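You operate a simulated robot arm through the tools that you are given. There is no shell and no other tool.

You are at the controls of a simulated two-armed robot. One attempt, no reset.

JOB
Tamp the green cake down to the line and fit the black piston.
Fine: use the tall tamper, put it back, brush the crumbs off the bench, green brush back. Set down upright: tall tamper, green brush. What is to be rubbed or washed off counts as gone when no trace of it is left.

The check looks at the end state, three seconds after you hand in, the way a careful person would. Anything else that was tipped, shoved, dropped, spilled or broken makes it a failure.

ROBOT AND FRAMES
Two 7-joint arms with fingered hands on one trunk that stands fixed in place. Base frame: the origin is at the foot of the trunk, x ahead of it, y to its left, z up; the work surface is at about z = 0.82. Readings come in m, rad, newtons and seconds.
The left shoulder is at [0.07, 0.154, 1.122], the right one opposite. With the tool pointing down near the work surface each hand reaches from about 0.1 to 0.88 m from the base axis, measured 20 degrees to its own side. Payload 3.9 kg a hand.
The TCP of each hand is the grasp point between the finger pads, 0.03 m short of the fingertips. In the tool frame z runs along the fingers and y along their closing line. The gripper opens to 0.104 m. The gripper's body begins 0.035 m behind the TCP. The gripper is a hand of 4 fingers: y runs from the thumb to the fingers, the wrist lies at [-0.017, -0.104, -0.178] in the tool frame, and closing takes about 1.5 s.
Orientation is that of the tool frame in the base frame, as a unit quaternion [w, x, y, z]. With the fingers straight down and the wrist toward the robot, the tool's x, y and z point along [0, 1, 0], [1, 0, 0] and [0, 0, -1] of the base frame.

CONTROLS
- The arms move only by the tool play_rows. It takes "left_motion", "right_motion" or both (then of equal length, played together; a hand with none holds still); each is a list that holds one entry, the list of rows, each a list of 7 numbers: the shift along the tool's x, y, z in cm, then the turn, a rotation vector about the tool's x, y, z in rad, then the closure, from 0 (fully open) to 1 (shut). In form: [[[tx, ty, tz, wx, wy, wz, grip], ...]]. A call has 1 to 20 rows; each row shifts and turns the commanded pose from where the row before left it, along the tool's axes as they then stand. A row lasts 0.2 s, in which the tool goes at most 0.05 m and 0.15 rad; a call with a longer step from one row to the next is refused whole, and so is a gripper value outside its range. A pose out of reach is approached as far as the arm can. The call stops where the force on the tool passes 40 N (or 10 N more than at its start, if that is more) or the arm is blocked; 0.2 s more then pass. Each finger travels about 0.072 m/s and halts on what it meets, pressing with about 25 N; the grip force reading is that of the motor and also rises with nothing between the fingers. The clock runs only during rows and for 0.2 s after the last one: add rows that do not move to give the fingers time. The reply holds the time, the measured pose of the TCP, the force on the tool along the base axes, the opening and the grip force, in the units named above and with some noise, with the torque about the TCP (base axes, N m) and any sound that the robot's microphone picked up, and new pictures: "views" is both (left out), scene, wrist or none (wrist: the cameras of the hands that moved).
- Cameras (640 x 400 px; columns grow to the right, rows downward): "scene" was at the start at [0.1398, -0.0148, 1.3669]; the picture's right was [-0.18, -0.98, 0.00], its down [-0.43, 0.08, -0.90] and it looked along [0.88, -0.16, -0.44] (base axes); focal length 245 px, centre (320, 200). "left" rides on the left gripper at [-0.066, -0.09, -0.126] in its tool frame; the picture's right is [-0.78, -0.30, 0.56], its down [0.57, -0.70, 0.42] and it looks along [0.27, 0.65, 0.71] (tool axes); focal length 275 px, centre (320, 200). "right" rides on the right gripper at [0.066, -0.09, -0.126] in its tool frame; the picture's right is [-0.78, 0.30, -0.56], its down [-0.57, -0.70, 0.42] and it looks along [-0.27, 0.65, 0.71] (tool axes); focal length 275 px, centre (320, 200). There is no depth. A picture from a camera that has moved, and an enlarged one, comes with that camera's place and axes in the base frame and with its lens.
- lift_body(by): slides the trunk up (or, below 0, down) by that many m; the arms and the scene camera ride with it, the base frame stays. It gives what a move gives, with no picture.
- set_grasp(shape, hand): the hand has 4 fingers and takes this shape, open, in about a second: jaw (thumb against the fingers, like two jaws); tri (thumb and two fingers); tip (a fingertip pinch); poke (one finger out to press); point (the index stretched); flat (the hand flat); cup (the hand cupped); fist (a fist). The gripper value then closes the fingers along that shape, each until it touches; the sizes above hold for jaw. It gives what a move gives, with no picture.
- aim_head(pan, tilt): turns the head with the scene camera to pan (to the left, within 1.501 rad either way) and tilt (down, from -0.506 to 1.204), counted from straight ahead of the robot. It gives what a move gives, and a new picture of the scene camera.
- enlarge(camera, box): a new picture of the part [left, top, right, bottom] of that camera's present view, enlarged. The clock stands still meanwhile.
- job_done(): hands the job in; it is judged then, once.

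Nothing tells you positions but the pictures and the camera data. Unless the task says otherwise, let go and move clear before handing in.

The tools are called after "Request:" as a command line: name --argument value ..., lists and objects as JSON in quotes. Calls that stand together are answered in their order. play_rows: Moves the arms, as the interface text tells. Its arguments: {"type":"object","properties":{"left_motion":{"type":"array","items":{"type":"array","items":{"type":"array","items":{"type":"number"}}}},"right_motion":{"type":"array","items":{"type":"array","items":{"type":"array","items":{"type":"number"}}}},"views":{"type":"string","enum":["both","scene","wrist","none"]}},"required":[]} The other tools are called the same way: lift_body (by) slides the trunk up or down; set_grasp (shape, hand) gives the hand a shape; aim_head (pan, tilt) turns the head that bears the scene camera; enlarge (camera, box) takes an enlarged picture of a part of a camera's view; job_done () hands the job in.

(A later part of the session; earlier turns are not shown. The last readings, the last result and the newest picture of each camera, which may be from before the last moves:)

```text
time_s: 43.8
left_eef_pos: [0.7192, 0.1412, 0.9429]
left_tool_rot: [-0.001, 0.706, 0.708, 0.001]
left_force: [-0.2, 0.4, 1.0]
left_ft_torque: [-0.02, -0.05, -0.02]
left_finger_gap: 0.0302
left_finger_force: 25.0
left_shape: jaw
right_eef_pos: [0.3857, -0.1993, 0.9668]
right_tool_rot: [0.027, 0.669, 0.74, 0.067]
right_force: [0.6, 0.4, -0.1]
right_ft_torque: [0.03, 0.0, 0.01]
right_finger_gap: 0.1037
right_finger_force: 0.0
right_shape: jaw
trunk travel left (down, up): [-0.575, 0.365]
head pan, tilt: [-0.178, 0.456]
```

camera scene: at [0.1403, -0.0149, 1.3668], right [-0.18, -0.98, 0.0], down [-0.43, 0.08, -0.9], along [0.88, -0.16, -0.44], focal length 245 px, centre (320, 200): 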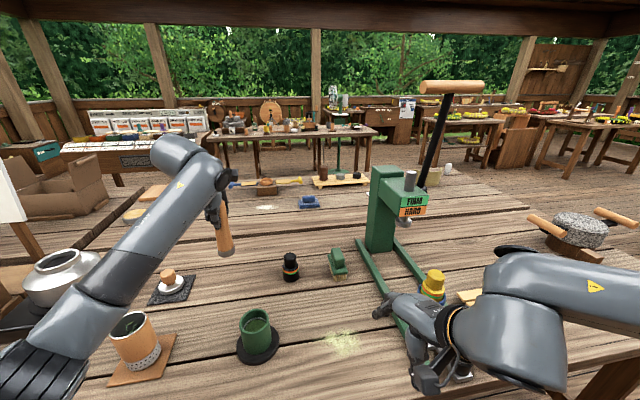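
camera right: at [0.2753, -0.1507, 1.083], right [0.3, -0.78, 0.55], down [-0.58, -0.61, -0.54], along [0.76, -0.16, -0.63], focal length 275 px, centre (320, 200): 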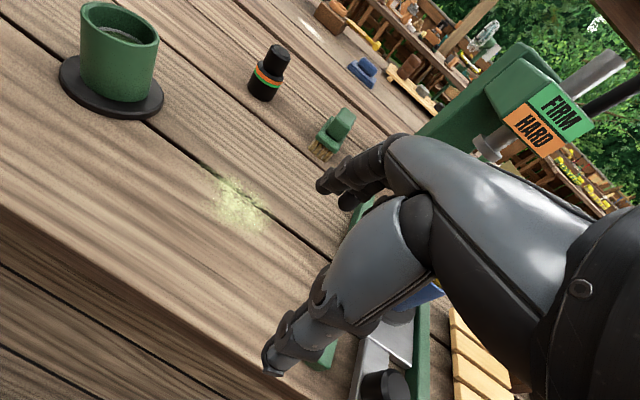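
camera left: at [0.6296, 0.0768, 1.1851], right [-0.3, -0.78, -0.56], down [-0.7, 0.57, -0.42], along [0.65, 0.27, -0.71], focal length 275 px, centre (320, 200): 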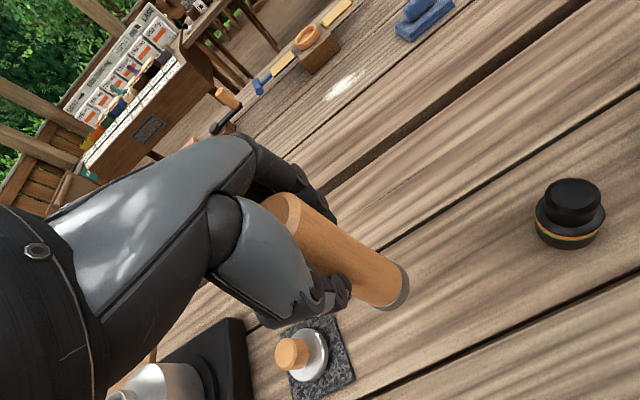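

The tamper stands on the bench. Opening the hand.

Request:
play_rows --left_motion '[[[0, 0, 0, 0, 0, 0, 0.6], [0, 0, 0, 0, 0, 0, 0.4], [0, 0, 0, 0, 0, 0, 0.2], [0, 0, 0, 0, 0, 0, 0], [0, 0, 0, 0, 0, 0, 0], [0, 0, 0, 0, 0, 0, 0], [0, 0, 0, 0, 0, 0, 0]]]' --views "both"

```text
time_s: 45.4
left_eef_pos: [0.7192, 0.1418, 0.9415]
left_tool_rot: [0.0, 0.706, 0.708, -0.001]
left_force: [0.4, -0.7, -0.3]
left_ft_torque: [0.01, 0.01, -0.04]
left_finger_gap: 0.1036
left_finger_force: 0.2
left_shape: jaw
right_eef_pos: [0.3864, -0.2, 0.9679]
right_tool_rot: [0.027, 0.67, 0.739, 0.067]
right_force: [0.0, -0.6, -0.1]
right_ft_torque: [0.01, 0.02, -0.01]
right_finger_gap: 0.1036
right_finger_force: 0.1
right_shape: jaw
trunk travel left (down, up): [-0.575, 0.365]
head pan, tilt: [-0.178, 0.456]
camera scene: at [0.1398, -0.0148, 1.3669], right [-0.18, -0.98, 0.0], down [-0.43, 0.08, -0.9], along [0.88, -0.16, -0.44], focal length 245 px, centre (320, 200)
camera left: at [0.63, 0.0762, 1.0673], right [-0.3, -0.78, -0.56], down [-0.7, 0.57, -0.42], along [0.65, 0.27, -0.71], focal length 275 px, centre (320, 200)
```

scene: 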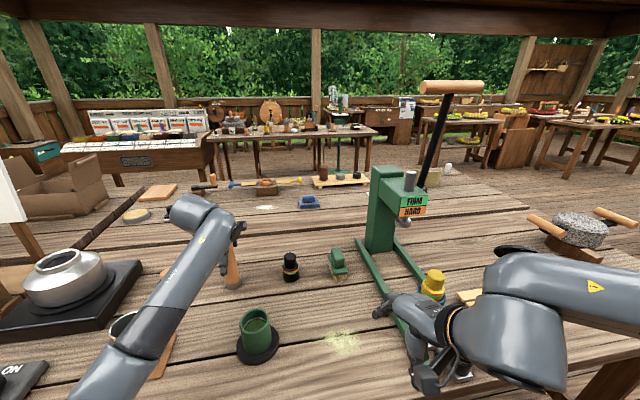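
left: 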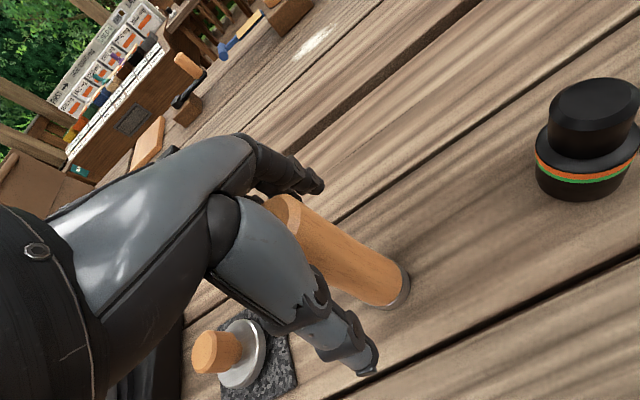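

Released and upright. I'll raise the left hand clear, then move right to above the black piston.

Request:
play_rows --left_motion '[[[0, 0, -1, 0, 0, 0, 0], [0, 0, -2, 0, 0, 0, 0], [0, 0, -3, 0, 0, 0, 0], [0, 0, -3, 0, 0, 0, 0], [0, 0, -3, 0, 0, 0, 0], [-3, 0, 0, 0, 0, 0, 0], [-4, 0, 0, 0, 0, 0, 0], [-4, 0, 0, 0, 0, 0, 0], [-4, 0, 0, 0, 0, 0, 0], [-2.1, 0, 0, 0, 0, 0, 0], [0, 0, 0, 0, 0, 0, 0]]]' --views "both"

Request:
enlarge --camera "scene" --box '[190, 210, 350, 310]'

```text
time_s: 47.8
left_eef_pos: [0.719, -0.0293, 1.0622]
left_tool_rot: [-0.001, 0.707, 0.707, 0.0]
left_force: [-0.3, -0.8, -0.2]
left_ft_torque: [-0.02, 0.01, 0.02]
left_finger_gap: 0.1036
left_finger_force: 0.1
left_shape: jaw
right_eef_pos: [0.3857, -0.1991, 0.967]
right_tool_rot: [0.027, 0.669, 0.74, 0.066]
right_force: [0.1, 0.0, -0.5]
right_ft_torque: [-0.02, 0.0, -0.01]
right_finger_gap: 0.104
right_finger_force: 0.2
right_shape: jaw
trunk travel left (down, up): [-0.575, 0.365]
head pan, tilt: [-0.178, 0.456]
camera scene: at [0.1399, -0.0144, 1.3669], right [-0.18, -0.98, 0.0], down [-0.43, 0.08, -0.9], along [0.88, -0.16, -0.44], focal length 245 px, centre (320, 200)
camera left: at [0.6296, -0.0954, 1.1865], right [-0.3, -0.78, -0.56], down [-0.7, 0.57, -0.42], along [0.65, 0.27, -0.71], focal length 275 px, centre (320, 200)
```

scene: 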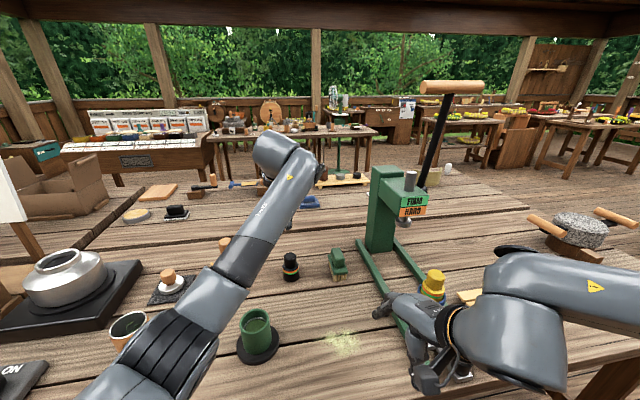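
left: 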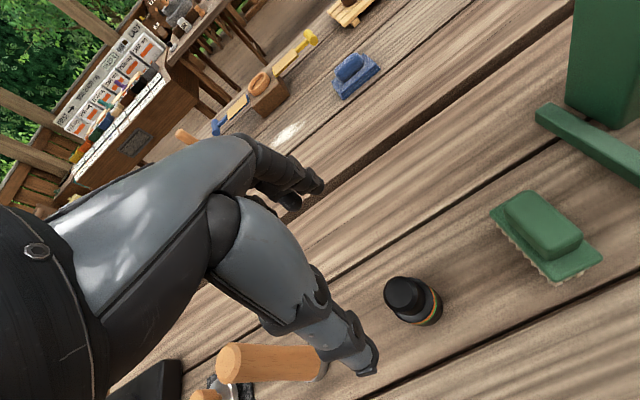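

```text
4.00 times, centred on (270, 260) of scene
camera zoom: at [0.1399, -0.0144, 1.3669], right [-0.18, -0.98, 0.0], down [-0.43, 0.08, -0.9], along [0.88, -0.16, -0.44], focal length 980 px, centre (520, -40)
```

zoom: 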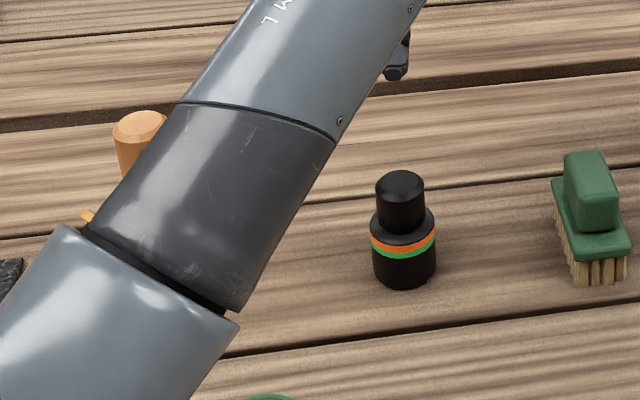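

The tamper stands where it was. Now I'll measure the piston's position from the left camera.

Request:
enlarge --camera "left" --box '[360, 255, 460, 345]'

Request:
enlarge --camera "right" --box '[235, 30, 305, 110]'

Request:
enlarge --camera "left" --box '[470, 170, 620, 300]'

```text
4.44 times, centred on (410, 300) of left
camera zoom: at [0.6296, -0.0954, 1.1865], right [-0.3, -0.78, -0.56], down [-0.7, 0.57, -0.42], along [0.65, 0.27, -0.71], focal length 1224 px, centre (-80, -244)
```

zoom: 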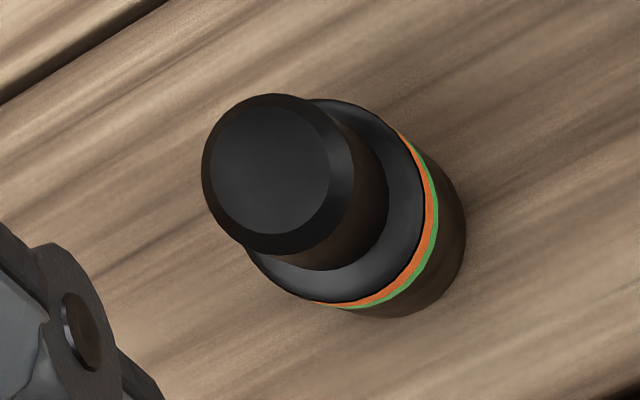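

```text
5.00 times, centred on (270, 70) of right
camera zoom: at [0.2748, -0.1503, 1.083], right [0.3, -0.78, 0.55], down [-0.58, -0.61, -0.54], along [0.76, -0.16, -0.63], focal length 1376 px, centre (570, 850)
```

zoom: 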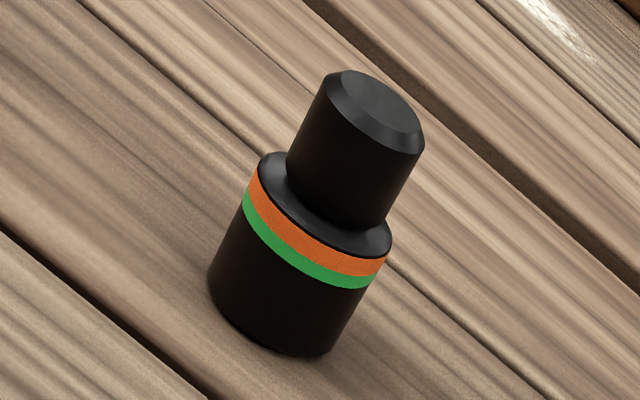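

```text
3.08 times, centred on (545, 235) of left
camera zoom: at [0.6296, -0.0954, 1.1865], right [-0.3, -0.78, -0.56], down [-0.7, 0.57, -0.42], along [0.65, 0.27, -0.71], focal length 847 px, centre (-372, 92)
```

zoom: 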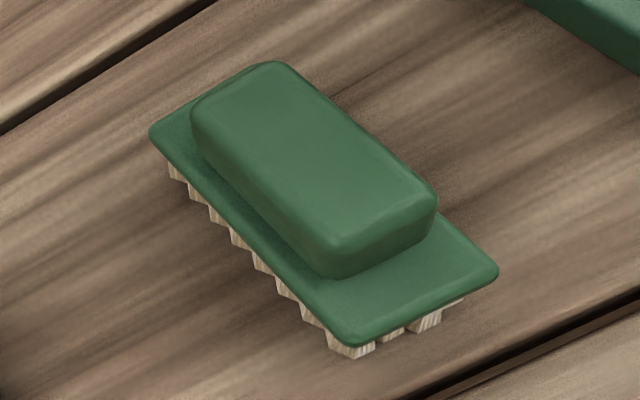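

The piston computes to (0.7205, -0.029), with the knob spanning z about 0.864 to 0.904. I'll lower around the knob, keeping the fingertips above the shoulder.

Request:
play_rows --left_motion '[[[0, 0.15, 2.5, 0, 0, 0, 0], [0, 0, 3, 0, 0, 0, 0], [0, 0, 3, 0, 0, 0, 0], [0, 0, 2.5, 0, 0, 0, 0], [0, 0, 2, 0, 0, 0, 0], [0, 0, 1.5, 0, 0, 0, 0], [0, 0, 0.7, 0, 0, 0, 0], [0, 0, 0, 0, 0, 0, 0]]]' --views "wrist"

Request:
enlarge --camera "right" --box '[220, 10, 320, 120]'

Request:
enlarge --camera "scene" --box '[240, 220, 340, 300]'

```text
time_s: 49.6
left_eef_pos: [0.721, -0.0307, 0.9102]
left_tool_rot: [0.001, 0.707, 0.707, 0.0]
left_force: [-0.6, -0.4, -0.2]
left_ft_torque: [0.05, 0.02, -0.01]
left_finger_gap: 0.1038
left_finger_force: 0.0
left_shape: jaw
right_eef_pos: [0.3864, -0.1997, 0.9661]
right_tool_rot: [0.028, 0.67, 0.739, 0.067]
right_force: [-1.0, 0.2, 0.3]
right_ft_torque: [0.04, -0.01, -0.01]
right_finger_gap: 0.1037
right_finger_force: 0.1
right_shape: jaw
trunk travel left (down, up): [-0.575, 0.365]
head pan, tilt: [-0.178, 0.456]
camera left: at [0.6311, -0.0956, 1.0353], right [-0.3, -0.78, -0.56], down [-0.7, 0.57, -0.42], along [0.65, 0.27, -0.71], focal length 275 px, centre (320, 200)
```

left: 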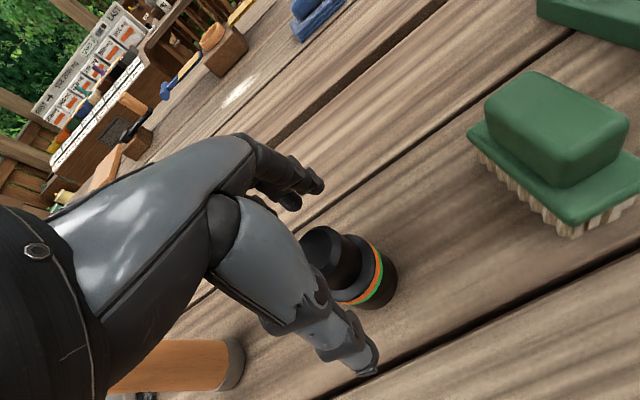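

```text
3.64 times, centred on (270, 65) of right
camera zoom: at [0.2747, -0.1507, 1.083], right [0.3, -0.78, 0.55], down [-0.58, -0.61, -0.54], along [0.76, -0.16, -0.63], focal length 1001 px, centre (502, 691)
```

zoom: 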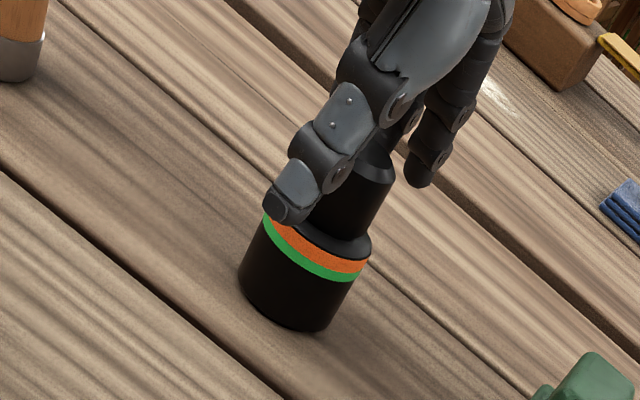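

```text
5.00 times, centred on (290, 260) of scene
camera zoom: at [0.1398, -0.0149, 1.3669], right [-0.18, -0.98, 0.0], down [-0.43, 0.08, -0.9], along [0.88, -0.16, -0.44], focal length 1225 px, centre (470, -100)
```

zoom: 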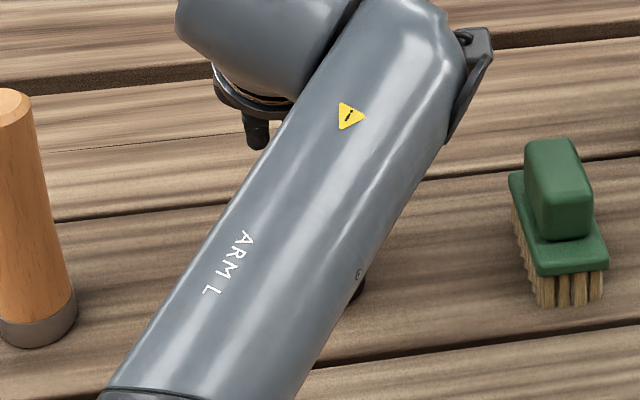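

The fingers straddle the knob. Lowering another centimetre and looking again from the side.

Request:
play_rows --left_motion '[[[0, 0, 0.5, 0, 0, 0, 0], [0, 0, 0.5, 0, 0, 0, 0], [0, 0, 0, 0, 0, 0, 0]]]' --views "none"

Request:
enlarge --camera "right" --box '[230, 20, 310, 120]'

Request:
enlarge --camera "left" --box '[230, 150, 430, 390]'

```text
time_s: 50.4
left_eef_pos: [0.72, -0.0302, 0.9008]
left_tool_rot: [0.0, 0.706, 0.708, -0.001]
left_force: [0.2, 0.2, 0.3]
left_ft_torque: [0.04, -0.01, -0.02]
left_finger_gap: 0.1037
left_finger_force: 0.0
left_shape: jaw
right_eef_pos: [0.3856, -0.199, 0.9672]
right_tool_rot: [0.028, 0.669, 0.74, 0.066]
right_force: [1.2, -0.4, -0.2]
right_ft_torque: [-0.01, -0.01, 0.0]
right_finger_gap: 0.104
right_finger_force: 0.1
right_shape: jaw
trunk travel left (down, up): [-0.575, 0.365]
head pan, tilt: [-0.178, 0.456]
```

```text
4.00 times, centred on (270, 70) of right
camera zoom: at [0.2747, -0.1507, 1.083], right [0.3, -0.78, 0.55], down [-0.58, -0.61, -0.54], along [0.76, -0.16, -0.63], focal length 1101 px, centre (520, 720)
```

zoom: 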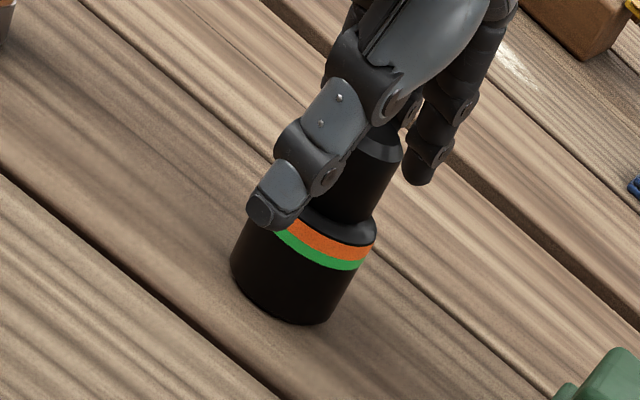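

```text
1.67 times, centred on (330, 270) of left
camera zoom: at [0.6311, -0.0957, 1.0255], right [-0.3, -0.78, -0.56], down [-0.7, 0.57, -0.42], along [0.65, 0.27, -0.71], focal length 459 px, centre (303, 83)
```

zoom: 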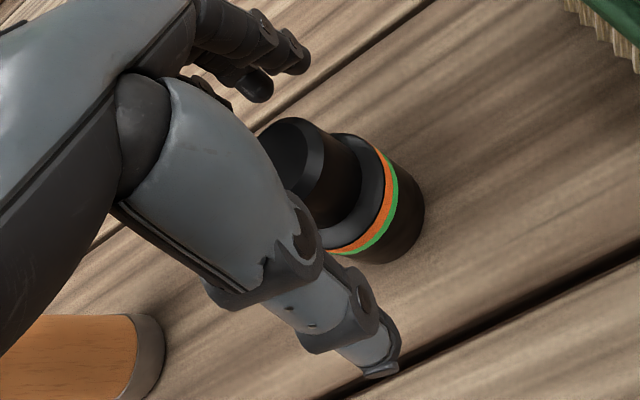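

Fingertips are about 7 mm above the shoulder. Closing on the knob.

Request:
play_rows --left_motion '[[[0, 0, 0, 0, 0, 0, 0.3], [0, 0, 0, 0, 0, 0, 0.5], [0, 0, 0, 0, 0, 0, 0.7], [0, 0, 0, 0, 0, 0, 1], [0, 0, 0, 0, 0, 0, 1], [0, 0, 0, 0, 0, 0, 1], [0, 0, 0, 0, 0, 0, 1], [0, 0, 0, 0, 0, 0, 1]]]' --views "none"

Request:
enlarge --camera "right" --box '[230, 20, 310, 120]'

Request:
enlarge --camera "left" --box '[230, 150, 430, 390]'

```text
time_s: 52.2
left_eef_pos: [0.7197, -0.0313, 0.8986]
left_tool_rot: [0.0, 0.707, 0.707, 0.001]
left_force: [-1.0, 0.5, 0.4]
left_ft_torque: [0.01, 0.04, -0.03]
left_finger_gap: 0.0282
left_finger_force: 24.5
left_shape: jaw
right_eef_pos: [0.387, -0.2004, 0.9667]
right_tool_rot: [0.028, 0.669, 0.74, 0.067]
right_force: [0.5, -0.1, 0.5]
right_ft_torque: [0.0, 0.0, 0.01]
right_finger_gap: 0.1036
right_finger_force: 0.1
right_shape: jaw
trunk travel left (down, up): [-0.575, 0.365]
head pan, tilt: [-0.178, 0.456]
```

```text
4.00 times, centred on (270, 70) of right
camera zoom: at [0.2747, -0.1507, 1.083], right [0.3, -0.78, 0.55], down [-0.58, -0.61, -0.54], along [0.76, -0.16, -0.63], focal length 1101 px, centre (520, 720)
```

zoom: 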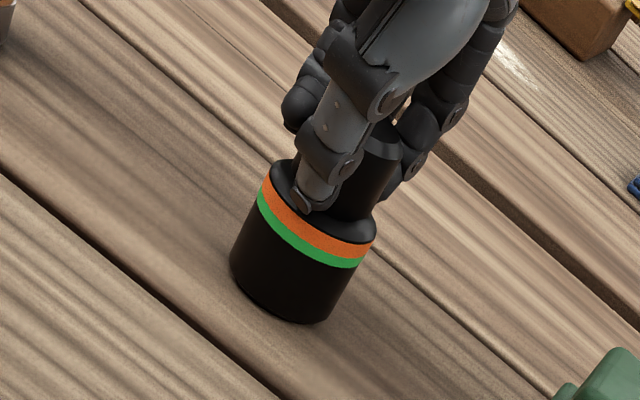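

```text
1.67 times, centred on (330, 270) of left
camera zoom: at [0.631, -0.0958, 1.0256], right [-0.3, -0.78, -0.56], down [-0.7, 0.57, -0.42], along [0.65, 0.27, -0.71], focal length 459 px, centre (303, 83)
```

zoom: 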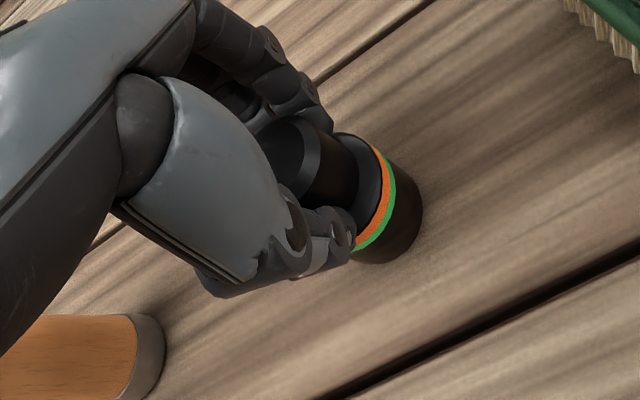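

The knob is gripped and the piston stayed put. Lifting it 12 cm.

Request:
play_rows --left_motion '[[[0, 0, -0.5, 0, 0, 0, 1], [0, 0, -1, 0, 0, 0, 1], [0, 0, -2, 0, 0, 0, 1], [0, 0, -3, 0, 0, 0, 1], [0, 0, -3, 0, 0, 0, 1], [0, 0, -2.5, 0, 0, 0, 1], [0, 0, 0, 0, 0, 0, 1]]]' --views "both"

```text
time_s: 53.8
left_eef_pos: [0.7216, -0.0309, 1.0185]
left_tool_rot: [-0.001, 0.707, 0.707, 0.0]
left_force: [-0.3, 0.4, -2.9]
left_ft_torque: [-0.03, 0.02, -0.01]
left_finger_gap: 0.028
left_finger_force: 25.2
left_shape: jaw
right_eef_pos: [0.387, -0.1995, 0.9671]
right_tool_rot: [0.027, 0.67, 0.739, 0.066]
right_force: [0.6, 0.1, 0.4]
right_ft_torque: [0.0, -0.02, 0.02]
right_finger_gap: 0.1038
right_finger_force: 0.1
right_shape: jaw
trunk travel left (down, up): [-0.575, 0.365]
head pan, tilt: [-0.178, 0.456]
camera scene: at [0.1405, -0.0149, 1.3668], right [-0.18, -0.98, 0.0], down [-0.43, 0.08, -0.9], along [0.88, -0.16, -0.44], focal length 245 px, centre (320, 200)
camera left: at [0.6319, -0.0954, 1.1427], right [-0.3, -0.78, -0.56], down [-0.7, 0.57, -0.42], along [0.65, 0.27, -0.71], focal length 275 px, centre (320, 200)
```

scene: 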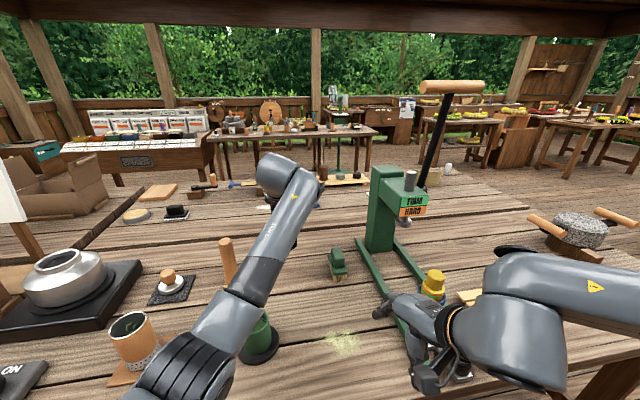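
left: 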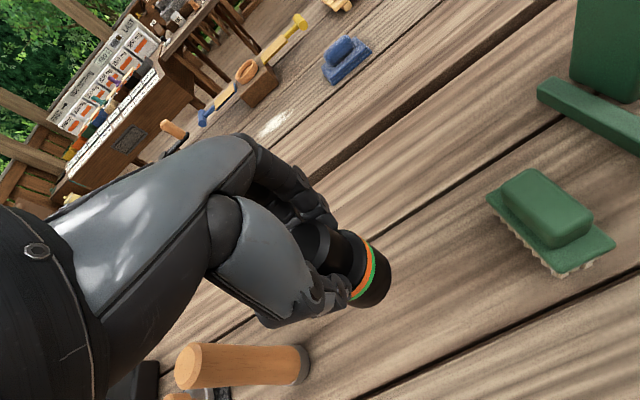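

Lifted cleanly. Moving back in x and then left to above the cup, with the piston bottom about 4 cm above the rim.

Request:
play_rows --left_motion '[[[0, -2, 0, 0, 0, 0, 1], [0, -3.5, 0, 0, 0, 0, 1], [0, -3.5, 0, 0, 0, 0, 1], [0, -3.5, 0, 0, 0, 0, 1], [1, -3.5, 0, 0, 0, 0, 1], [2.5, -3, 0, 0, 0, 0, 1], [3, -1.3, 0, 0, 0, 0, 1], [2.5, 0, 0, 0, 0, 0, 1], [0, 0, 0, 0, 0, 0, 1], [0, 0, 0, 0, 0, 0, 1]]]' --views "both"

Request:
enlarge --camera "scene" --box '[225, 270, 295, 365]'

Request:
enlarge --camera "right" --box '[50, 0, 190, 120]'

Request:
enlarge --camera "left" --box '[330, 220, 480, 380]'

```text
time_s: 56.2
left_eef_pos: [0.5311, 0.1016, 1.0212]
left_tool_rot: [-0.024, 0.682, 0.73, 0.05]
left_force: [-0.4, 0.0, -3.3]
left_ft_torque: [0.01, 0.03, 0.0]
left_finger_gap: 0.028
left_finger_force: 24.9
left_shape: jaw
right_eef_pos: [0.3861, -0.2002, 0.9659]
right_tool_rot: [0.028, 0.669, 0.739, 0.067]
right_force: [-0.7, -0.1, -0.5]
right_ft_torque: [0.01, 0.0, 0.0]
right_finger_gap: 0.1039
right_finger_force: 0.0
right_shape: jaw
trunk travel left (down, up): [-0.575, 0.365]
head pan, tilt: [-0.178, 0.456]
stopped in row 10 (left hand): the arm was blocked; the commanded pose is now the measured one
camera scene: at [0.1401, -0.0147, 1.3668], right [-0.18, -0.98, 0.0], down [-0.43, 0.08, -0.9], along [0.88, -0.16, -0.44], focal length 245 px, centre (320, 200)
camera left: at [0.4426, 0.0175, 1.1358], right [-0.22, -0.73, -0.65], down [-0.73, 0.57, -0.39], along [0.65, 0.38, -0.66], focal length 275 px, centre (320, 200)
```

scene: 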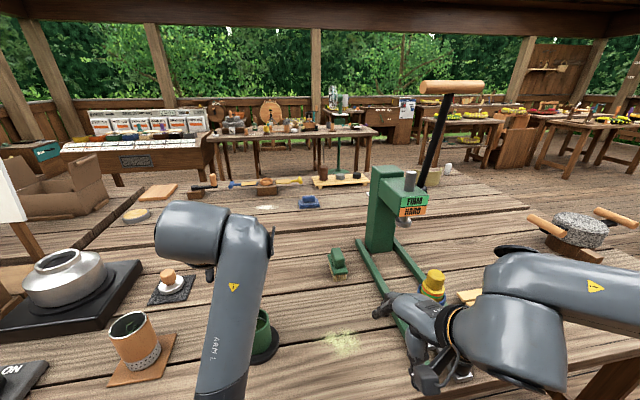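
left: 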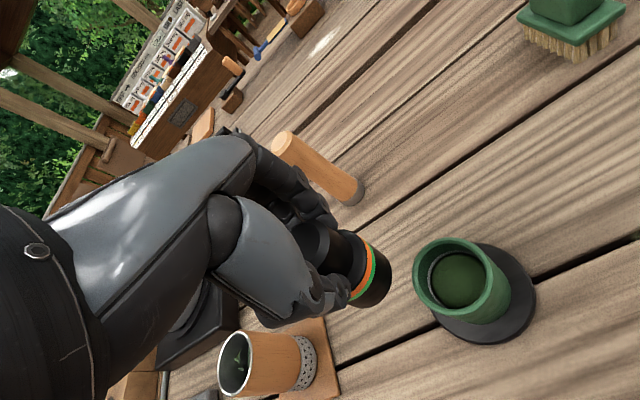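

```text
4.21 times, centred on (260, 318) of scene
camera zoom: at [0.1401, -0.0147, 1.3668], right [-0.18, -0.98, 0.0], down [-0.43, 0.08, -0.9], along [0.88, -0.16, -0.44], focal length 1032 px, centre (573, -295)
```

zoom: 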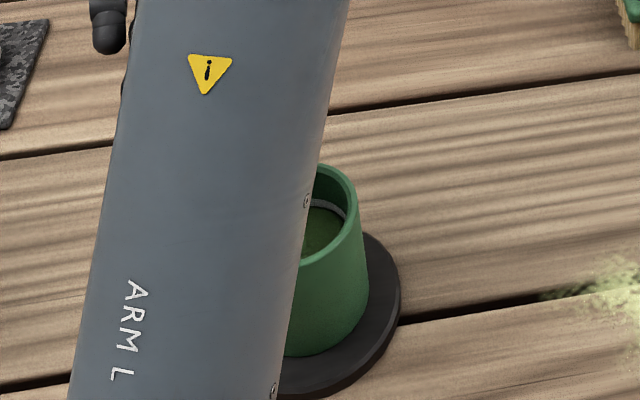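

```text
3.33 times, centred on (120, 60) of right
camera zoom: at [0.275, -0.1506, 1.083], right [0.3, -0.78, 0.55], down [-0.58, -0.61, -0.54], along [0.76, -0.16, -0.63], focal length 918 px, centre (987, 667)
```

zoom: 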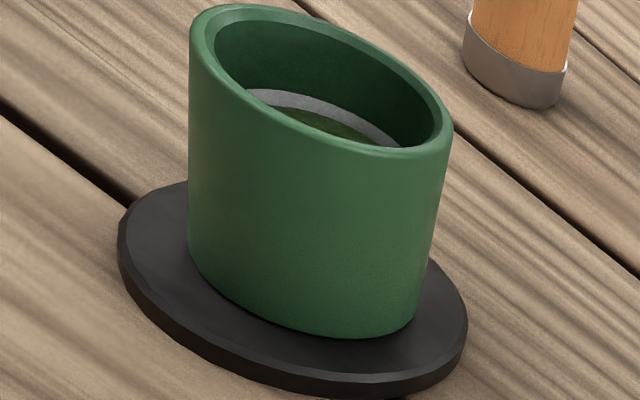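

```text
2.50 times, centred on (405, 300) of left
camera zoom: at [0.4426, 0.0175, 1.1358], right [-0.22, -0.73, -0.65], down [-0.73, 0.57, -0.39], along [0.65, 0.38, -0.66], focal length 688 px, centre (108, -50)
```

zoom: 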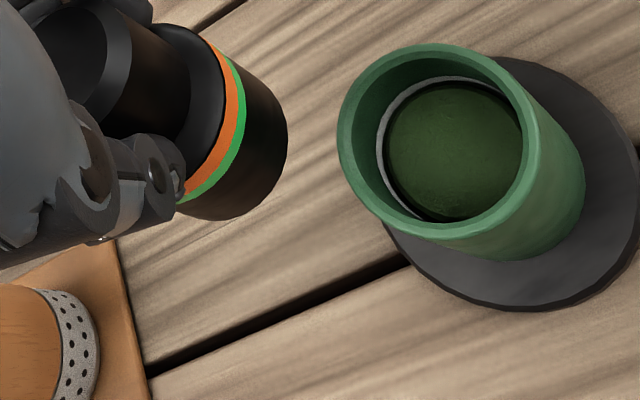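

The left arm got blocked on the way: the hand stopped at (0.531, 0.102) and is slightly tilted, probably because the elbow took a different posture. I'll look down at the arm near the trunk before doing anything.

Request:
aim_head --pan 0.3 --tilt 1.0

```text
time_s: 57.2
left_eef_pos: [0.5316, 0.1014, 1.0219]
left_tool_rot: [-0.025, 0.681, 0.73, 0.05]
left_force: [-1.0, 0.1, -2.4]
left_ft_torque: [0.0, 0.02, -0.03]
left_finger_gap: 0.0281
left_finger_force: 24.8
left_shape: jaw
right_eef_pos: [0.3857, -0.1991, 0.9672]
right_tool_rot: [0.027, 0.67, 0.739, 0.066]
right_force: [-0.3, -0.3, -0.5]
right_ft_torque: [-0.01, -0.01, -0.05]
right_finger_gap: 0.1038
right_finger_force: 0.1
right_shape: jaw
trunk travel left (down, up): [-0.575, 0.365]
head pan, tilt: [0.3, 1.0]
camera scene: at [0.1163, 0.0219, 1.3219], right [0.3, -0.96, 0.0], down [-0.8, -0.25, -0.54], along [0.52, 0.16, -0.84], focal length 245 px, centre (320, 200)
```

scene: 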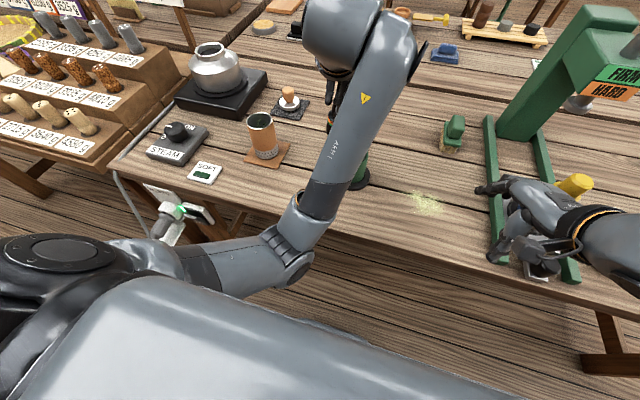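

The elbow has swung inward and low near the bench edge, which blocked the arm. I'll raise the hand, straighten its orientation, and then go out to the left to get the elbow back to the posture that worked before.

Request:
play_rows --left_motion '[[[0, 0.5, -1.5, 0, 0, 0, 1], [0, 1, -2.5, 0.009, -0.026, 0.017, 1], [0, 1, -2.5, 0.009, -0.026, 0.017, 1], [0, 1, -2.5, 0.009, -0.026, 0.017, 1], [0, 0, -2, 0.009, -0.026, 0.017, 1], [0, 0, 0, 0, 0, 0, 1]]]' --views "scene"

```text
time_s: 58.8
left_eef_pos: [0.5972, 0.1383, 1.1249]
left_tool_rot: [-0.012, 0.677, 0.736, 0.024]
left_force: [0.1, -0.9, -3.4]
left_ft_torque: [0.01, 0.01, 0.01]
left_finger_gap: 0.0281
left_finger_force: 25.0
left_shape: jaw
left hand out of reach, approached as far as the arm can: row 3, 4, 5
right_eef_pos: [0.3857, -0.2002, 0.9677]
right_tool_rot: [0.027, 0.669, 0.74, 0.067]
right_force: [0.0, 0.0, 0.6]
right_ft_torque: [0.01, 0.0, 0.02]
right_finger_gap: 0.104
right_finger_force: 0.0
right_shape: jaw
trunk travel left (down, up): [-0.575, 0.365]
head pan, tilt: [0.3, 1.0]
stopped in row 6 (left hand): the arm was blocked; the commanded pose is now the measured one
camera scene: at [0.1164, 0.0222, 1.3218], right [0.3, -0.96, 0.0], down [-0.8, -0.25, -0.54], along [0.52, 0.16, -0.84], focal length 245 px, centre (320, 200)
```

scene: 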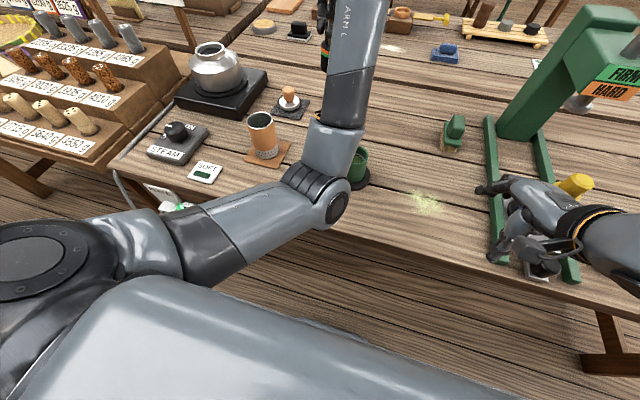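

The arm is near a joint limit in this posture. I'll move the hand out to the left at this safe height, which should let the elbow swing outward again.

Request:
play_rows --left_motion '[[[2, 0, 0, 0, 0, 0, 1], [3, 0, 0, 0, 0, 0, 1], [3, 0, 0, 0, 0, 0, 1], [3, 0, 0, 0, 0, 0, 1], [3, 0, 0, 0, 0, 0, 1], [0, 0, 0, 0, 0, 0, 1]]]' --views "scene"

```text
time_s: 60.2
left_eef_pos: [0.5857, 0.2751, 1.1331]
left_tool_rot: [-0.01, 0.679, 0.734, 0.024]
left_force: [0.5, -0.3, -2.3]
left_ft_torque: [0.03, 0.0, 0.02]
left_finger_gap: 0.0279
left_finger_force: 24.5
left_shape: jaw
right_eef_pos: [0.3866, -0.2006, 0.9658]
right_tool_rot: [0.027, 0.669, 0.74, 0.066]
right_force: [-0.6, 0.9, -0.7]
right_ft_torque: [-0.02, -0.02, 0.03]
right_finger_gap: 0.104
right_finger_force: 0.2
right_shape: jaw
trunk travel left (down, up): [-0.575, 0.365]
head pan, tilt: [0.3, 1.0]
camera scene: at [0.1163, 0.0214, 1.3218], right [0.3, -0.96, 0.0], down [-0.8, -0.25, -0.54], along [0.52, 0.16, -0.84], focal length 245 px, centre (320, 200)
```

scene: 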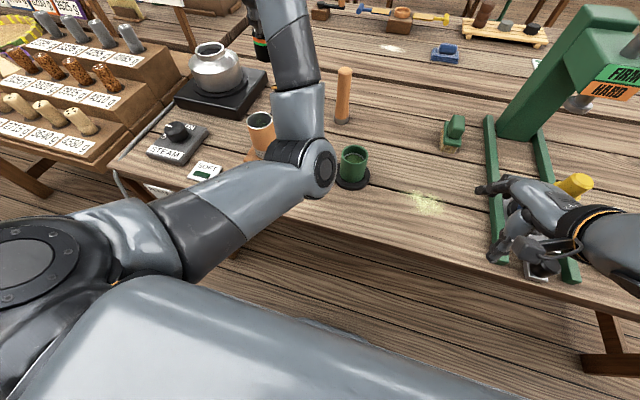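

That moved freely. I'll turn the head back to compare the arm's posture with the earlier one.

Request:
aim_head --pan 0.1 --tilt 0.7

```text
time_s: 61.0
left_eef_pos: [0.5853, 0.2749, 1.1333]
left_tool_rot: [-0.01, 0.68, 0.733, 0.023]
left_force: [0.1, 0.1, -2.7]
left_ft_torque: [0.03, -0.01, -0.02]
left_finger_gap: 0.0277
left_finger_force: 25.3
left_shape: jaw
right_eef_pos: [0.3857, -0.1994, 0.9667]
right_tool_rot: [0.028, 0.67, 0.739, 0.065]
right_force: [0.2, 0.3, 0.6]
right_ft_torque: [-0.03, -0.03, -0.02]
right_finger_gap: 0.1037
right_finger_force: 0.1
right_shape: jaw
trunk travel left (down, up): [-0.575, 0.365]
head pan, tilt: [0.099, 0.7]
camera scene: at [0.1342, 0.0102, 1.3451], right [0.1, -0.99, 0.0], down [-0.64, -0.06, -0.76], along [0.76, 0.08, -0.65], focal length 245 px, centre (320, 200)
```

scene: 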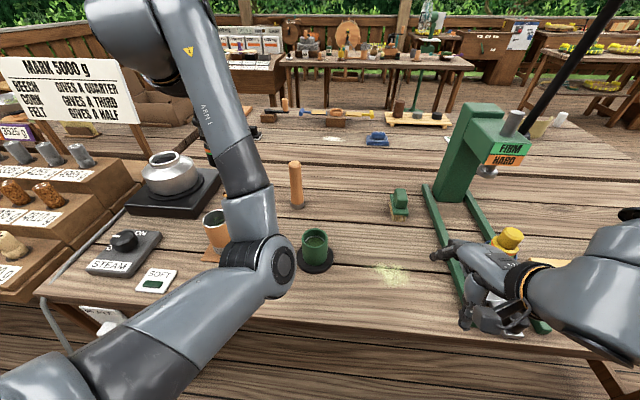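

There's the cause: with the elbow hanging down at the cup pose, it meets the bench edge. Raising the trunk 0.2 m will keep the elbows clear of the bench, since both arms ride up with it.

Request:
lift_body --by 0.2

Request:
aim_head --pan 0.0 --tilt 0.85

```text
time_s: 63.1
left_eef_pos: [0.5854, 0.2751, 1.3324]
left_tool_rot: [-0.01, 0.679, 0.733, 0.024]
left_force: [0.1, -2.0, -2.9]
left_ft_torque: [-0.05, -0.03, 0.01]
left_finger_gap: 0.0278
left_finger_force: 25.4
left_shape: jaw
right_eef_pos: [0.3852, -0.1998, 1.1664]
right_tool_rot: [0.026, 0.669, 0.74, 0.066]
right_force: [-0.6, 0.3, -0.5]
right_ft_torque: [-0.03, 0.02, 0.01]
right_finger_gap: 0.1038
right_finger_force: 0.1
right_shape: jaw
trunk travel left (down, up): [-0.775, 0.165]
head pan, tilt: [0.099, 0.7]
```

```text
time_s: 63.8
left_eef_pos: [0.5865, 0.274, 1.3319]
left_tool_rot: [-0.011, 0.679, 0.733, 0.024]
left_force: [-0.1, -0.1, -2.6]
left_ft_torque: [0.01, 0.04, -0.02]
left_finger_gap: 0.028
left_finger_force: 24.8
left_shape: jaw
right_eef_pos: [0.3864, -0.1993, 1.1668]
right_tool_rot: [0.027, 0.669, 0.74, 0.066]
right_force: [-0.1, -0.5, 1.7]
right_ft_torque: [-0.01, -0.01, -0.01]
right_finger_gap: 0.1038
right_finger_force: 0.0
right_shape: jaw
trunk travel left (down, up): [-0.775, 0.165]
head pan, tilt: [0.0, 0.85]
camera scene: at [0.1281, 0.0015, 1.533], right [0.0, -1.0, 0.0], down [-0.75, 0.0, -0.66], along [0.66, 0.0, -0.75], focal length 245 px, centre (320, 200)
```

scene: 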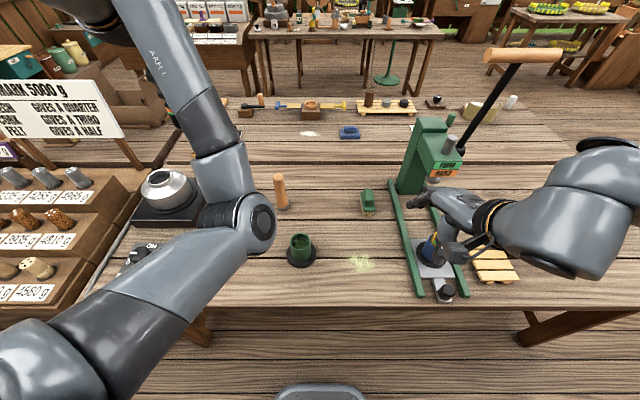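

With the trunk raised all objects look undisturbed. I'll straighten the left hand and bring the piston toward the cup at a safe height.

Request:
play_rows --left_motion '[[[0, 0, 0, 0.0092, -0.0247, 0.0381, 1], [0, 0, 0, 0.0092, -0.0247, 0.0381, 1], [-2.23, -1.14, 3.03, 0, 0, 0, 1], [-2.23, -1.14, 3.03, 0, 0, 0, 1], [-2.23, -1.14, 3.03, 0, 0, 0, 1], [-2.23, -1.14, 3.03, 0, 0, 0, 1], [-2.23, -1.14, 3.03, 0, 0, 0, 1], [-2.23, -1.14, 3.03, 0, 0, 0, 1], [0, 0, 0, 0, 0, 0, 1]]]' --views "both"

```text
time_s: 65.4
left_eef_pos: [0.5414, 0.2264, 1.2143]
left_tool_rot: [-0.023, 0.674, 0.736, 0.06]
left_force: [0.1, -0.2, -1.9]
left_ft_torque: [-0.03, -0.02, -0.02]
left_finger_gap: 0.0277
left_finger_force: 24.9
left_shape: jaw
right_eef_pos: [0.386, -0.1996, 1.1669]
right_tool_rot: [0.028, 0.67, 0.739, 0.066]
right_force: [0.0, 0.2, -0.6]
right_ft_torque: [-0.03, 0.03, 0.03]
right_finger_gap: 0.1039
right_finger_force: 0.1
right_shape: jaw
trunk travel left (down, up): [-0.775, 0.165]
head pan, tilt: [0.0, 0.85]
stopped in row 7 (left hand): the arm was blocked; the commanded pose is now the measured one
camera scene: at [0.1272, 0.0023, 1.5331], right [0.0, -1.0, 0.0], down [-0.75, 0.0, -0.66], along [0.66, 0.0, -0.75], focal length 245 px, centre (320, 200)
camera left: at [0.4537, 0.1389, 1.3254], right [-0.2, -0.73, -0.66], down [-0.73, 0.56, -0.39], along [0.65, 0.4, -0.64], focal length 275 px, centre (320, 200)
```

scene: 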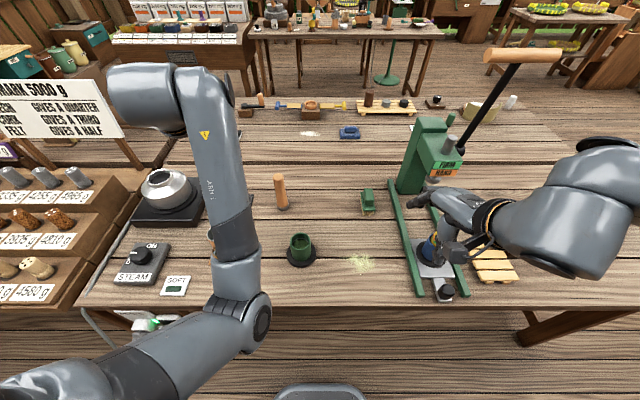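
left: 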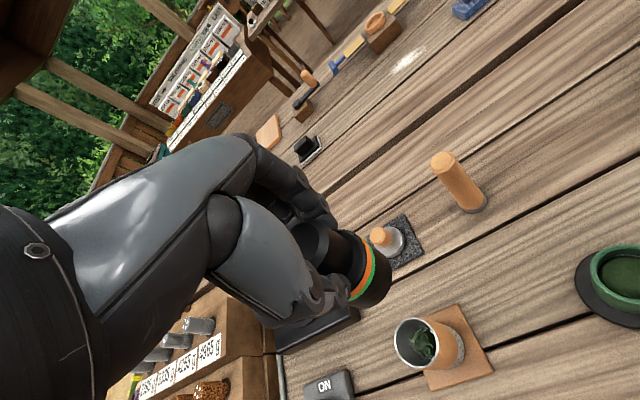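

Blocked again, though far from any object: the forearm stands so steep that the wrist is at its bending limit. Moving the hand forward and down from here, with the shoulder now higher, should flatten the forearm. Then I'll straighten the hand.

Request:
play_rows --left_motion '[[[0, 2, 2, 0, 0, 0, 1], [0, 2, 3, 0, 0, 0, 1], [0, 2, 3, 0, 0, 0, 1], [0, 2, 3, 0, 0, 0, 1], [0, 0, 0, 0.013, -0.029, 0.022, 1], [0, 0, 0, 0.013, -0.029, 0.022, 1], [0, 0, 0, 0.013, -0.029, 0.022, 1], [0, 0, 0, 0.013, -0.029, 0.022, 1], [0, 0, 0, 0, 0, 0, 1]]]' --views "both"

```text
time_s: 67.4
left_eef_pos: [0.6269, 0.2459, 1.109]
left_tool_rot: [0.0, 0.708, 0.706, 0.0]
left_force: [0.3, 0.0, -2.8]
left_ft_torque: [0.05, 0.0, 0.0]
left_finger_gap: 0.0277
left_finger_force: 25.1
left_shape: jaw
right_eef_pos: [0.3858, -0.1996, 1.1663]
right_tool_rot: [0.027, 0.669, 0.74, 0.066]
right_force: [-0.2, -1.0, -0.1]
right_ft_torque: [0.0, 0.02, 0.03]
right_finger_gap: 0.1036
right_finger_force: 0.0
right_shape: jaw
trunk travel left (down, up): [-0.775, 0.165]
head pan, tilt: [0.0, 0.85]
camera scene: at [0.1279, 0.0013, 1.533], right [0.0, -1.0, 0.0], down [-0.75, 0.0, -0.66], along [0.66, 0.0, -0.75], focal length 245 px, centre (320, 200)
camera left: at [0.5376, 0.1795, 1.2339], right [-0.3, -0.77, -0.56], down [-0.7, 0.57, -0.42], along [0.65, 0.27, -0.71], focal length 275 px, centre (320, 200)
```

scene: 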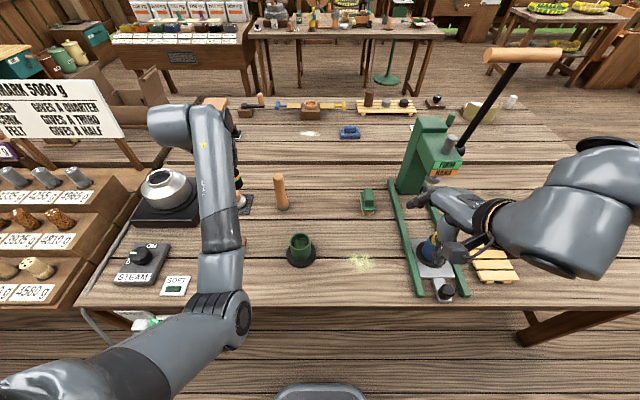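
left: 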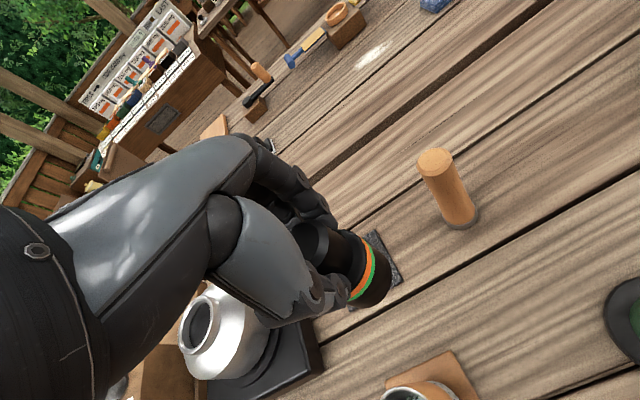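

The hand is straight again at (0.627, 0.246, 1.109). I'll approach the cup in small chunks, checking the posture each time.

Request:
play_rows --left_motion '[[[-2.25, -1, 1, 0, 0, 0, 1], [-2.25, -1, 1, 0, 0, 0, 1], [-2.25, -1, 1, 0, 0, 0, 1], [-2.25, -1, 0, 0, 0, 0, 1], [0, 0, 0, 0, 0, 0, 1]]]' --views "scene"

```text
time_s: 68.8
left_eef_pos: [0.6006, 0.1885, 1.0926]
left_tool_rot: [-0.015, 0.695, 0.717, 0.039]
left_force: [-0.9, 0.2, -2.7]
left_ft_torque: [0.02, 0.02, 0.03]
left_finger_gap: 0.028
left_finger_force: 25.1
left_shape: jaw
right_eef_pos: [0.3861, -0.1993, 1.1668]
right_tool_rot: [0.027, 0.669, 0.74, 0.066]
right_force: [1.0, 0.8, -0.9]
right_ft_torque: [0.02, 0.01, -0.02]
right_finger_gap: 0.1037
right_finger_force: 0.0
right_shape: jaw
trunk travel left (down, up): [-0.775, 0.165]
head pan, tilt: [0.0, 0.85]
stopped in row 5 (left hand): the arm was blocked; the commanded pose is now the measured one
camera scene: at [0.1283, 0.0018, 1.5329], right [0.0, -1.0, 0.0], down [-0.75, 0.0, -0.66], along [0.66, 0.0, -0.75], focal length 245 px, centre (320, 200)
```

scene: 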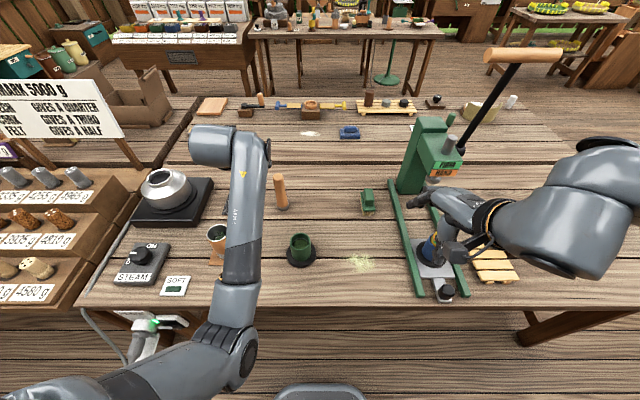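

The wrist is still the limit in this elbow-down posture. Raising the trunk almost fully lets the upper arm hang with the forearm nearly level, so I'll do that.

Request:
lift_body --by 0.16

```text
time_s: 70.6
left_eef_pos: [0.5987, 0.1873, 1.2535]
left_tool_rot: [-0.014, 0.696, 0.717, 0.04]
left_force: [0.0, -0.5, -2.8]
left_ft_torque: [0.02, 0.0, 0.03]
left_finger_gap: 0.028
left_finger_force: 25.3
left_shape: jaw
right_eef_pos: [0.3862, -0.199, 1.3262]
right_tool_rot: [0.027, 0.67, 0.739, 0.067]
right_force: [0.2, 0.4, 0.5]
right_ft_torque: [0.0, -0.04, 0.04]
right_finger_gap: 0.1036
right_finger_force: 0.1
right_shape: jaw
trunk travel left (down, up): [-0.935, 0.005]
head pan, tilt: [0.0, 0.85]
```

Now lowering the hand straight down with the taller shoulder, then straightening it.

Request:
play_rows --left_motion '[[[-0.23, -0.11, 2.99, 0, 0, 0, 1], [-0.23, -0.11, 2.99, 0, 0, 0, 1], [-0.23, -0.11, 2.99, 0, 0, 0, 1], [-0.23, -0.11, 2.99, 0, 0, 0, 1], [-0.23, -0.11, 2.99, 0, 0, 0, 1], [0, 0, 0, 0.0123, -0.0254, 0.0099, 1], [0, 0, 0, 0.0123, -0.0254, 0.0099, 1], [0, 0, 0, 0.0123, -0.0254, 0.0099, 1], [0, 0, 0, 0, 0, 0, 1]]]' --views "scene"

```text
time_s: 72.6
left_eef_pos: [0.5993, 0.1851, 1.1029]
left_tool_rot: [0.0, 0.708, 0.706, -0.002]
left_force: [1.5, -0.1, -2.3]
left_ft_torque: [-0.02, 0.01, -0.02]
left_finger_gap: 0.0279
left_finger_force: 25.5
left_shape: jaw
right_eef_pos: [0.387, -0.1992, 1.3268]
right_tool_rot: [0.027, 0.669, 0.74, 0.066]
right_force: [0.8, 0.3, 0.1]
right_ft_torque: [0.03, -0.02, 0.03]
right_finger_gap: 0.1038
right_finger_force: 0.0
right_shape: jaw
trunk travel left (down, up): [-0.935, 0.005]
head pan, tilt: [0.0, 0.85]
camera scene: at [0.128, 0.0015, 1.693], right [0.0, -1.0, 0.0], down [-0.75, 0.0, -0.66], along [0.66, 0.0, -0.75], focal length 245 px, centre (320, 200)
```

scene: 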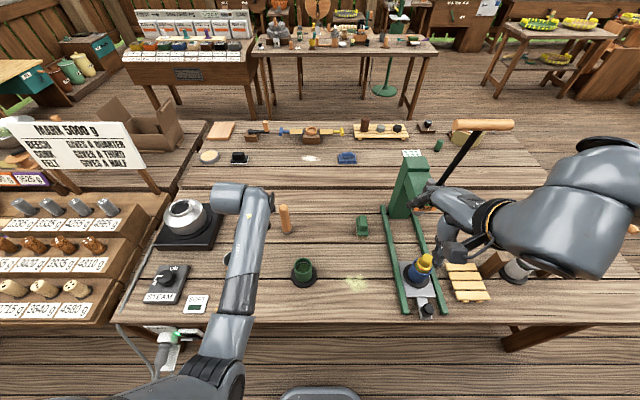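

Straight and unblocked. Now moving toward the cup in chunks.

Request:
play_rows --left_motion '[[[-2, -2, 0.5, 0, 0, 0, 1], [-2, -2, 0.5, 0, 0, 0, 1], [-2, -2, 0.5, 0, 0, 0, 1], [-1.5, -1.5, 0.5, 0, 0, 0, 1], [0, 0, 0, 0, 0, 0, 1]]]' --views "scene"

```text
time_s: 74.0
left_eef_pos: [0.5285, 0.1464, 1.076]
left_tool_rot: [-0.03, 0.707, 0.706, 0.034]
left_force: [-1.0, 0.1, -1.8]
left_ft_torque: [0.02, -0.02, 0.02]
left_finger_gap: 0.028
left_finger_force: 25.0
left_shape: jaw
right_eef_pos: [0.3864, -0.1992, 1.3266]
right_tool_rot: [0.028, 0.67, 0.739, 0.066]
right_force: [0.6, 0.2, 0.7]
right_ft_torque: [0.0, -0.01, 0.02]
right_finger_gap: 0.104
right_finger_force: 0.1
right_shape: jaw
trunk travel left (down, up): [-0.935, 0.005]
head pan, tilt: [0.0, 0.85]
stopped in row 5 (left hand): the arm was blocked; the commanded pose is now the measured one
camera scene: at [0.1285, 0.0018, 1.6929], right [0.0, -1.0, 0.0], down [-0.75, 0.0, -0.66], along [0.66, 0.0, -0.75], focal length 245 px, centre (320, 200)
```

scene: 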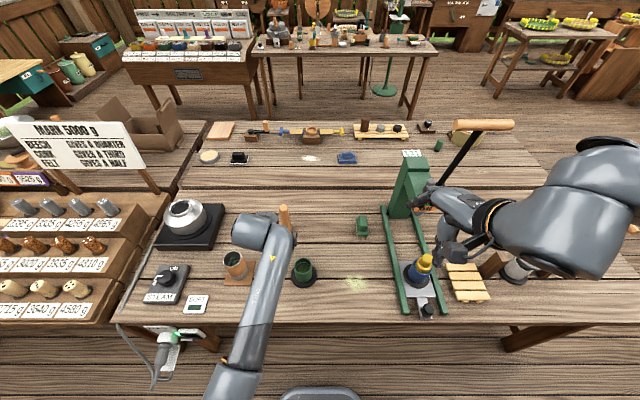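

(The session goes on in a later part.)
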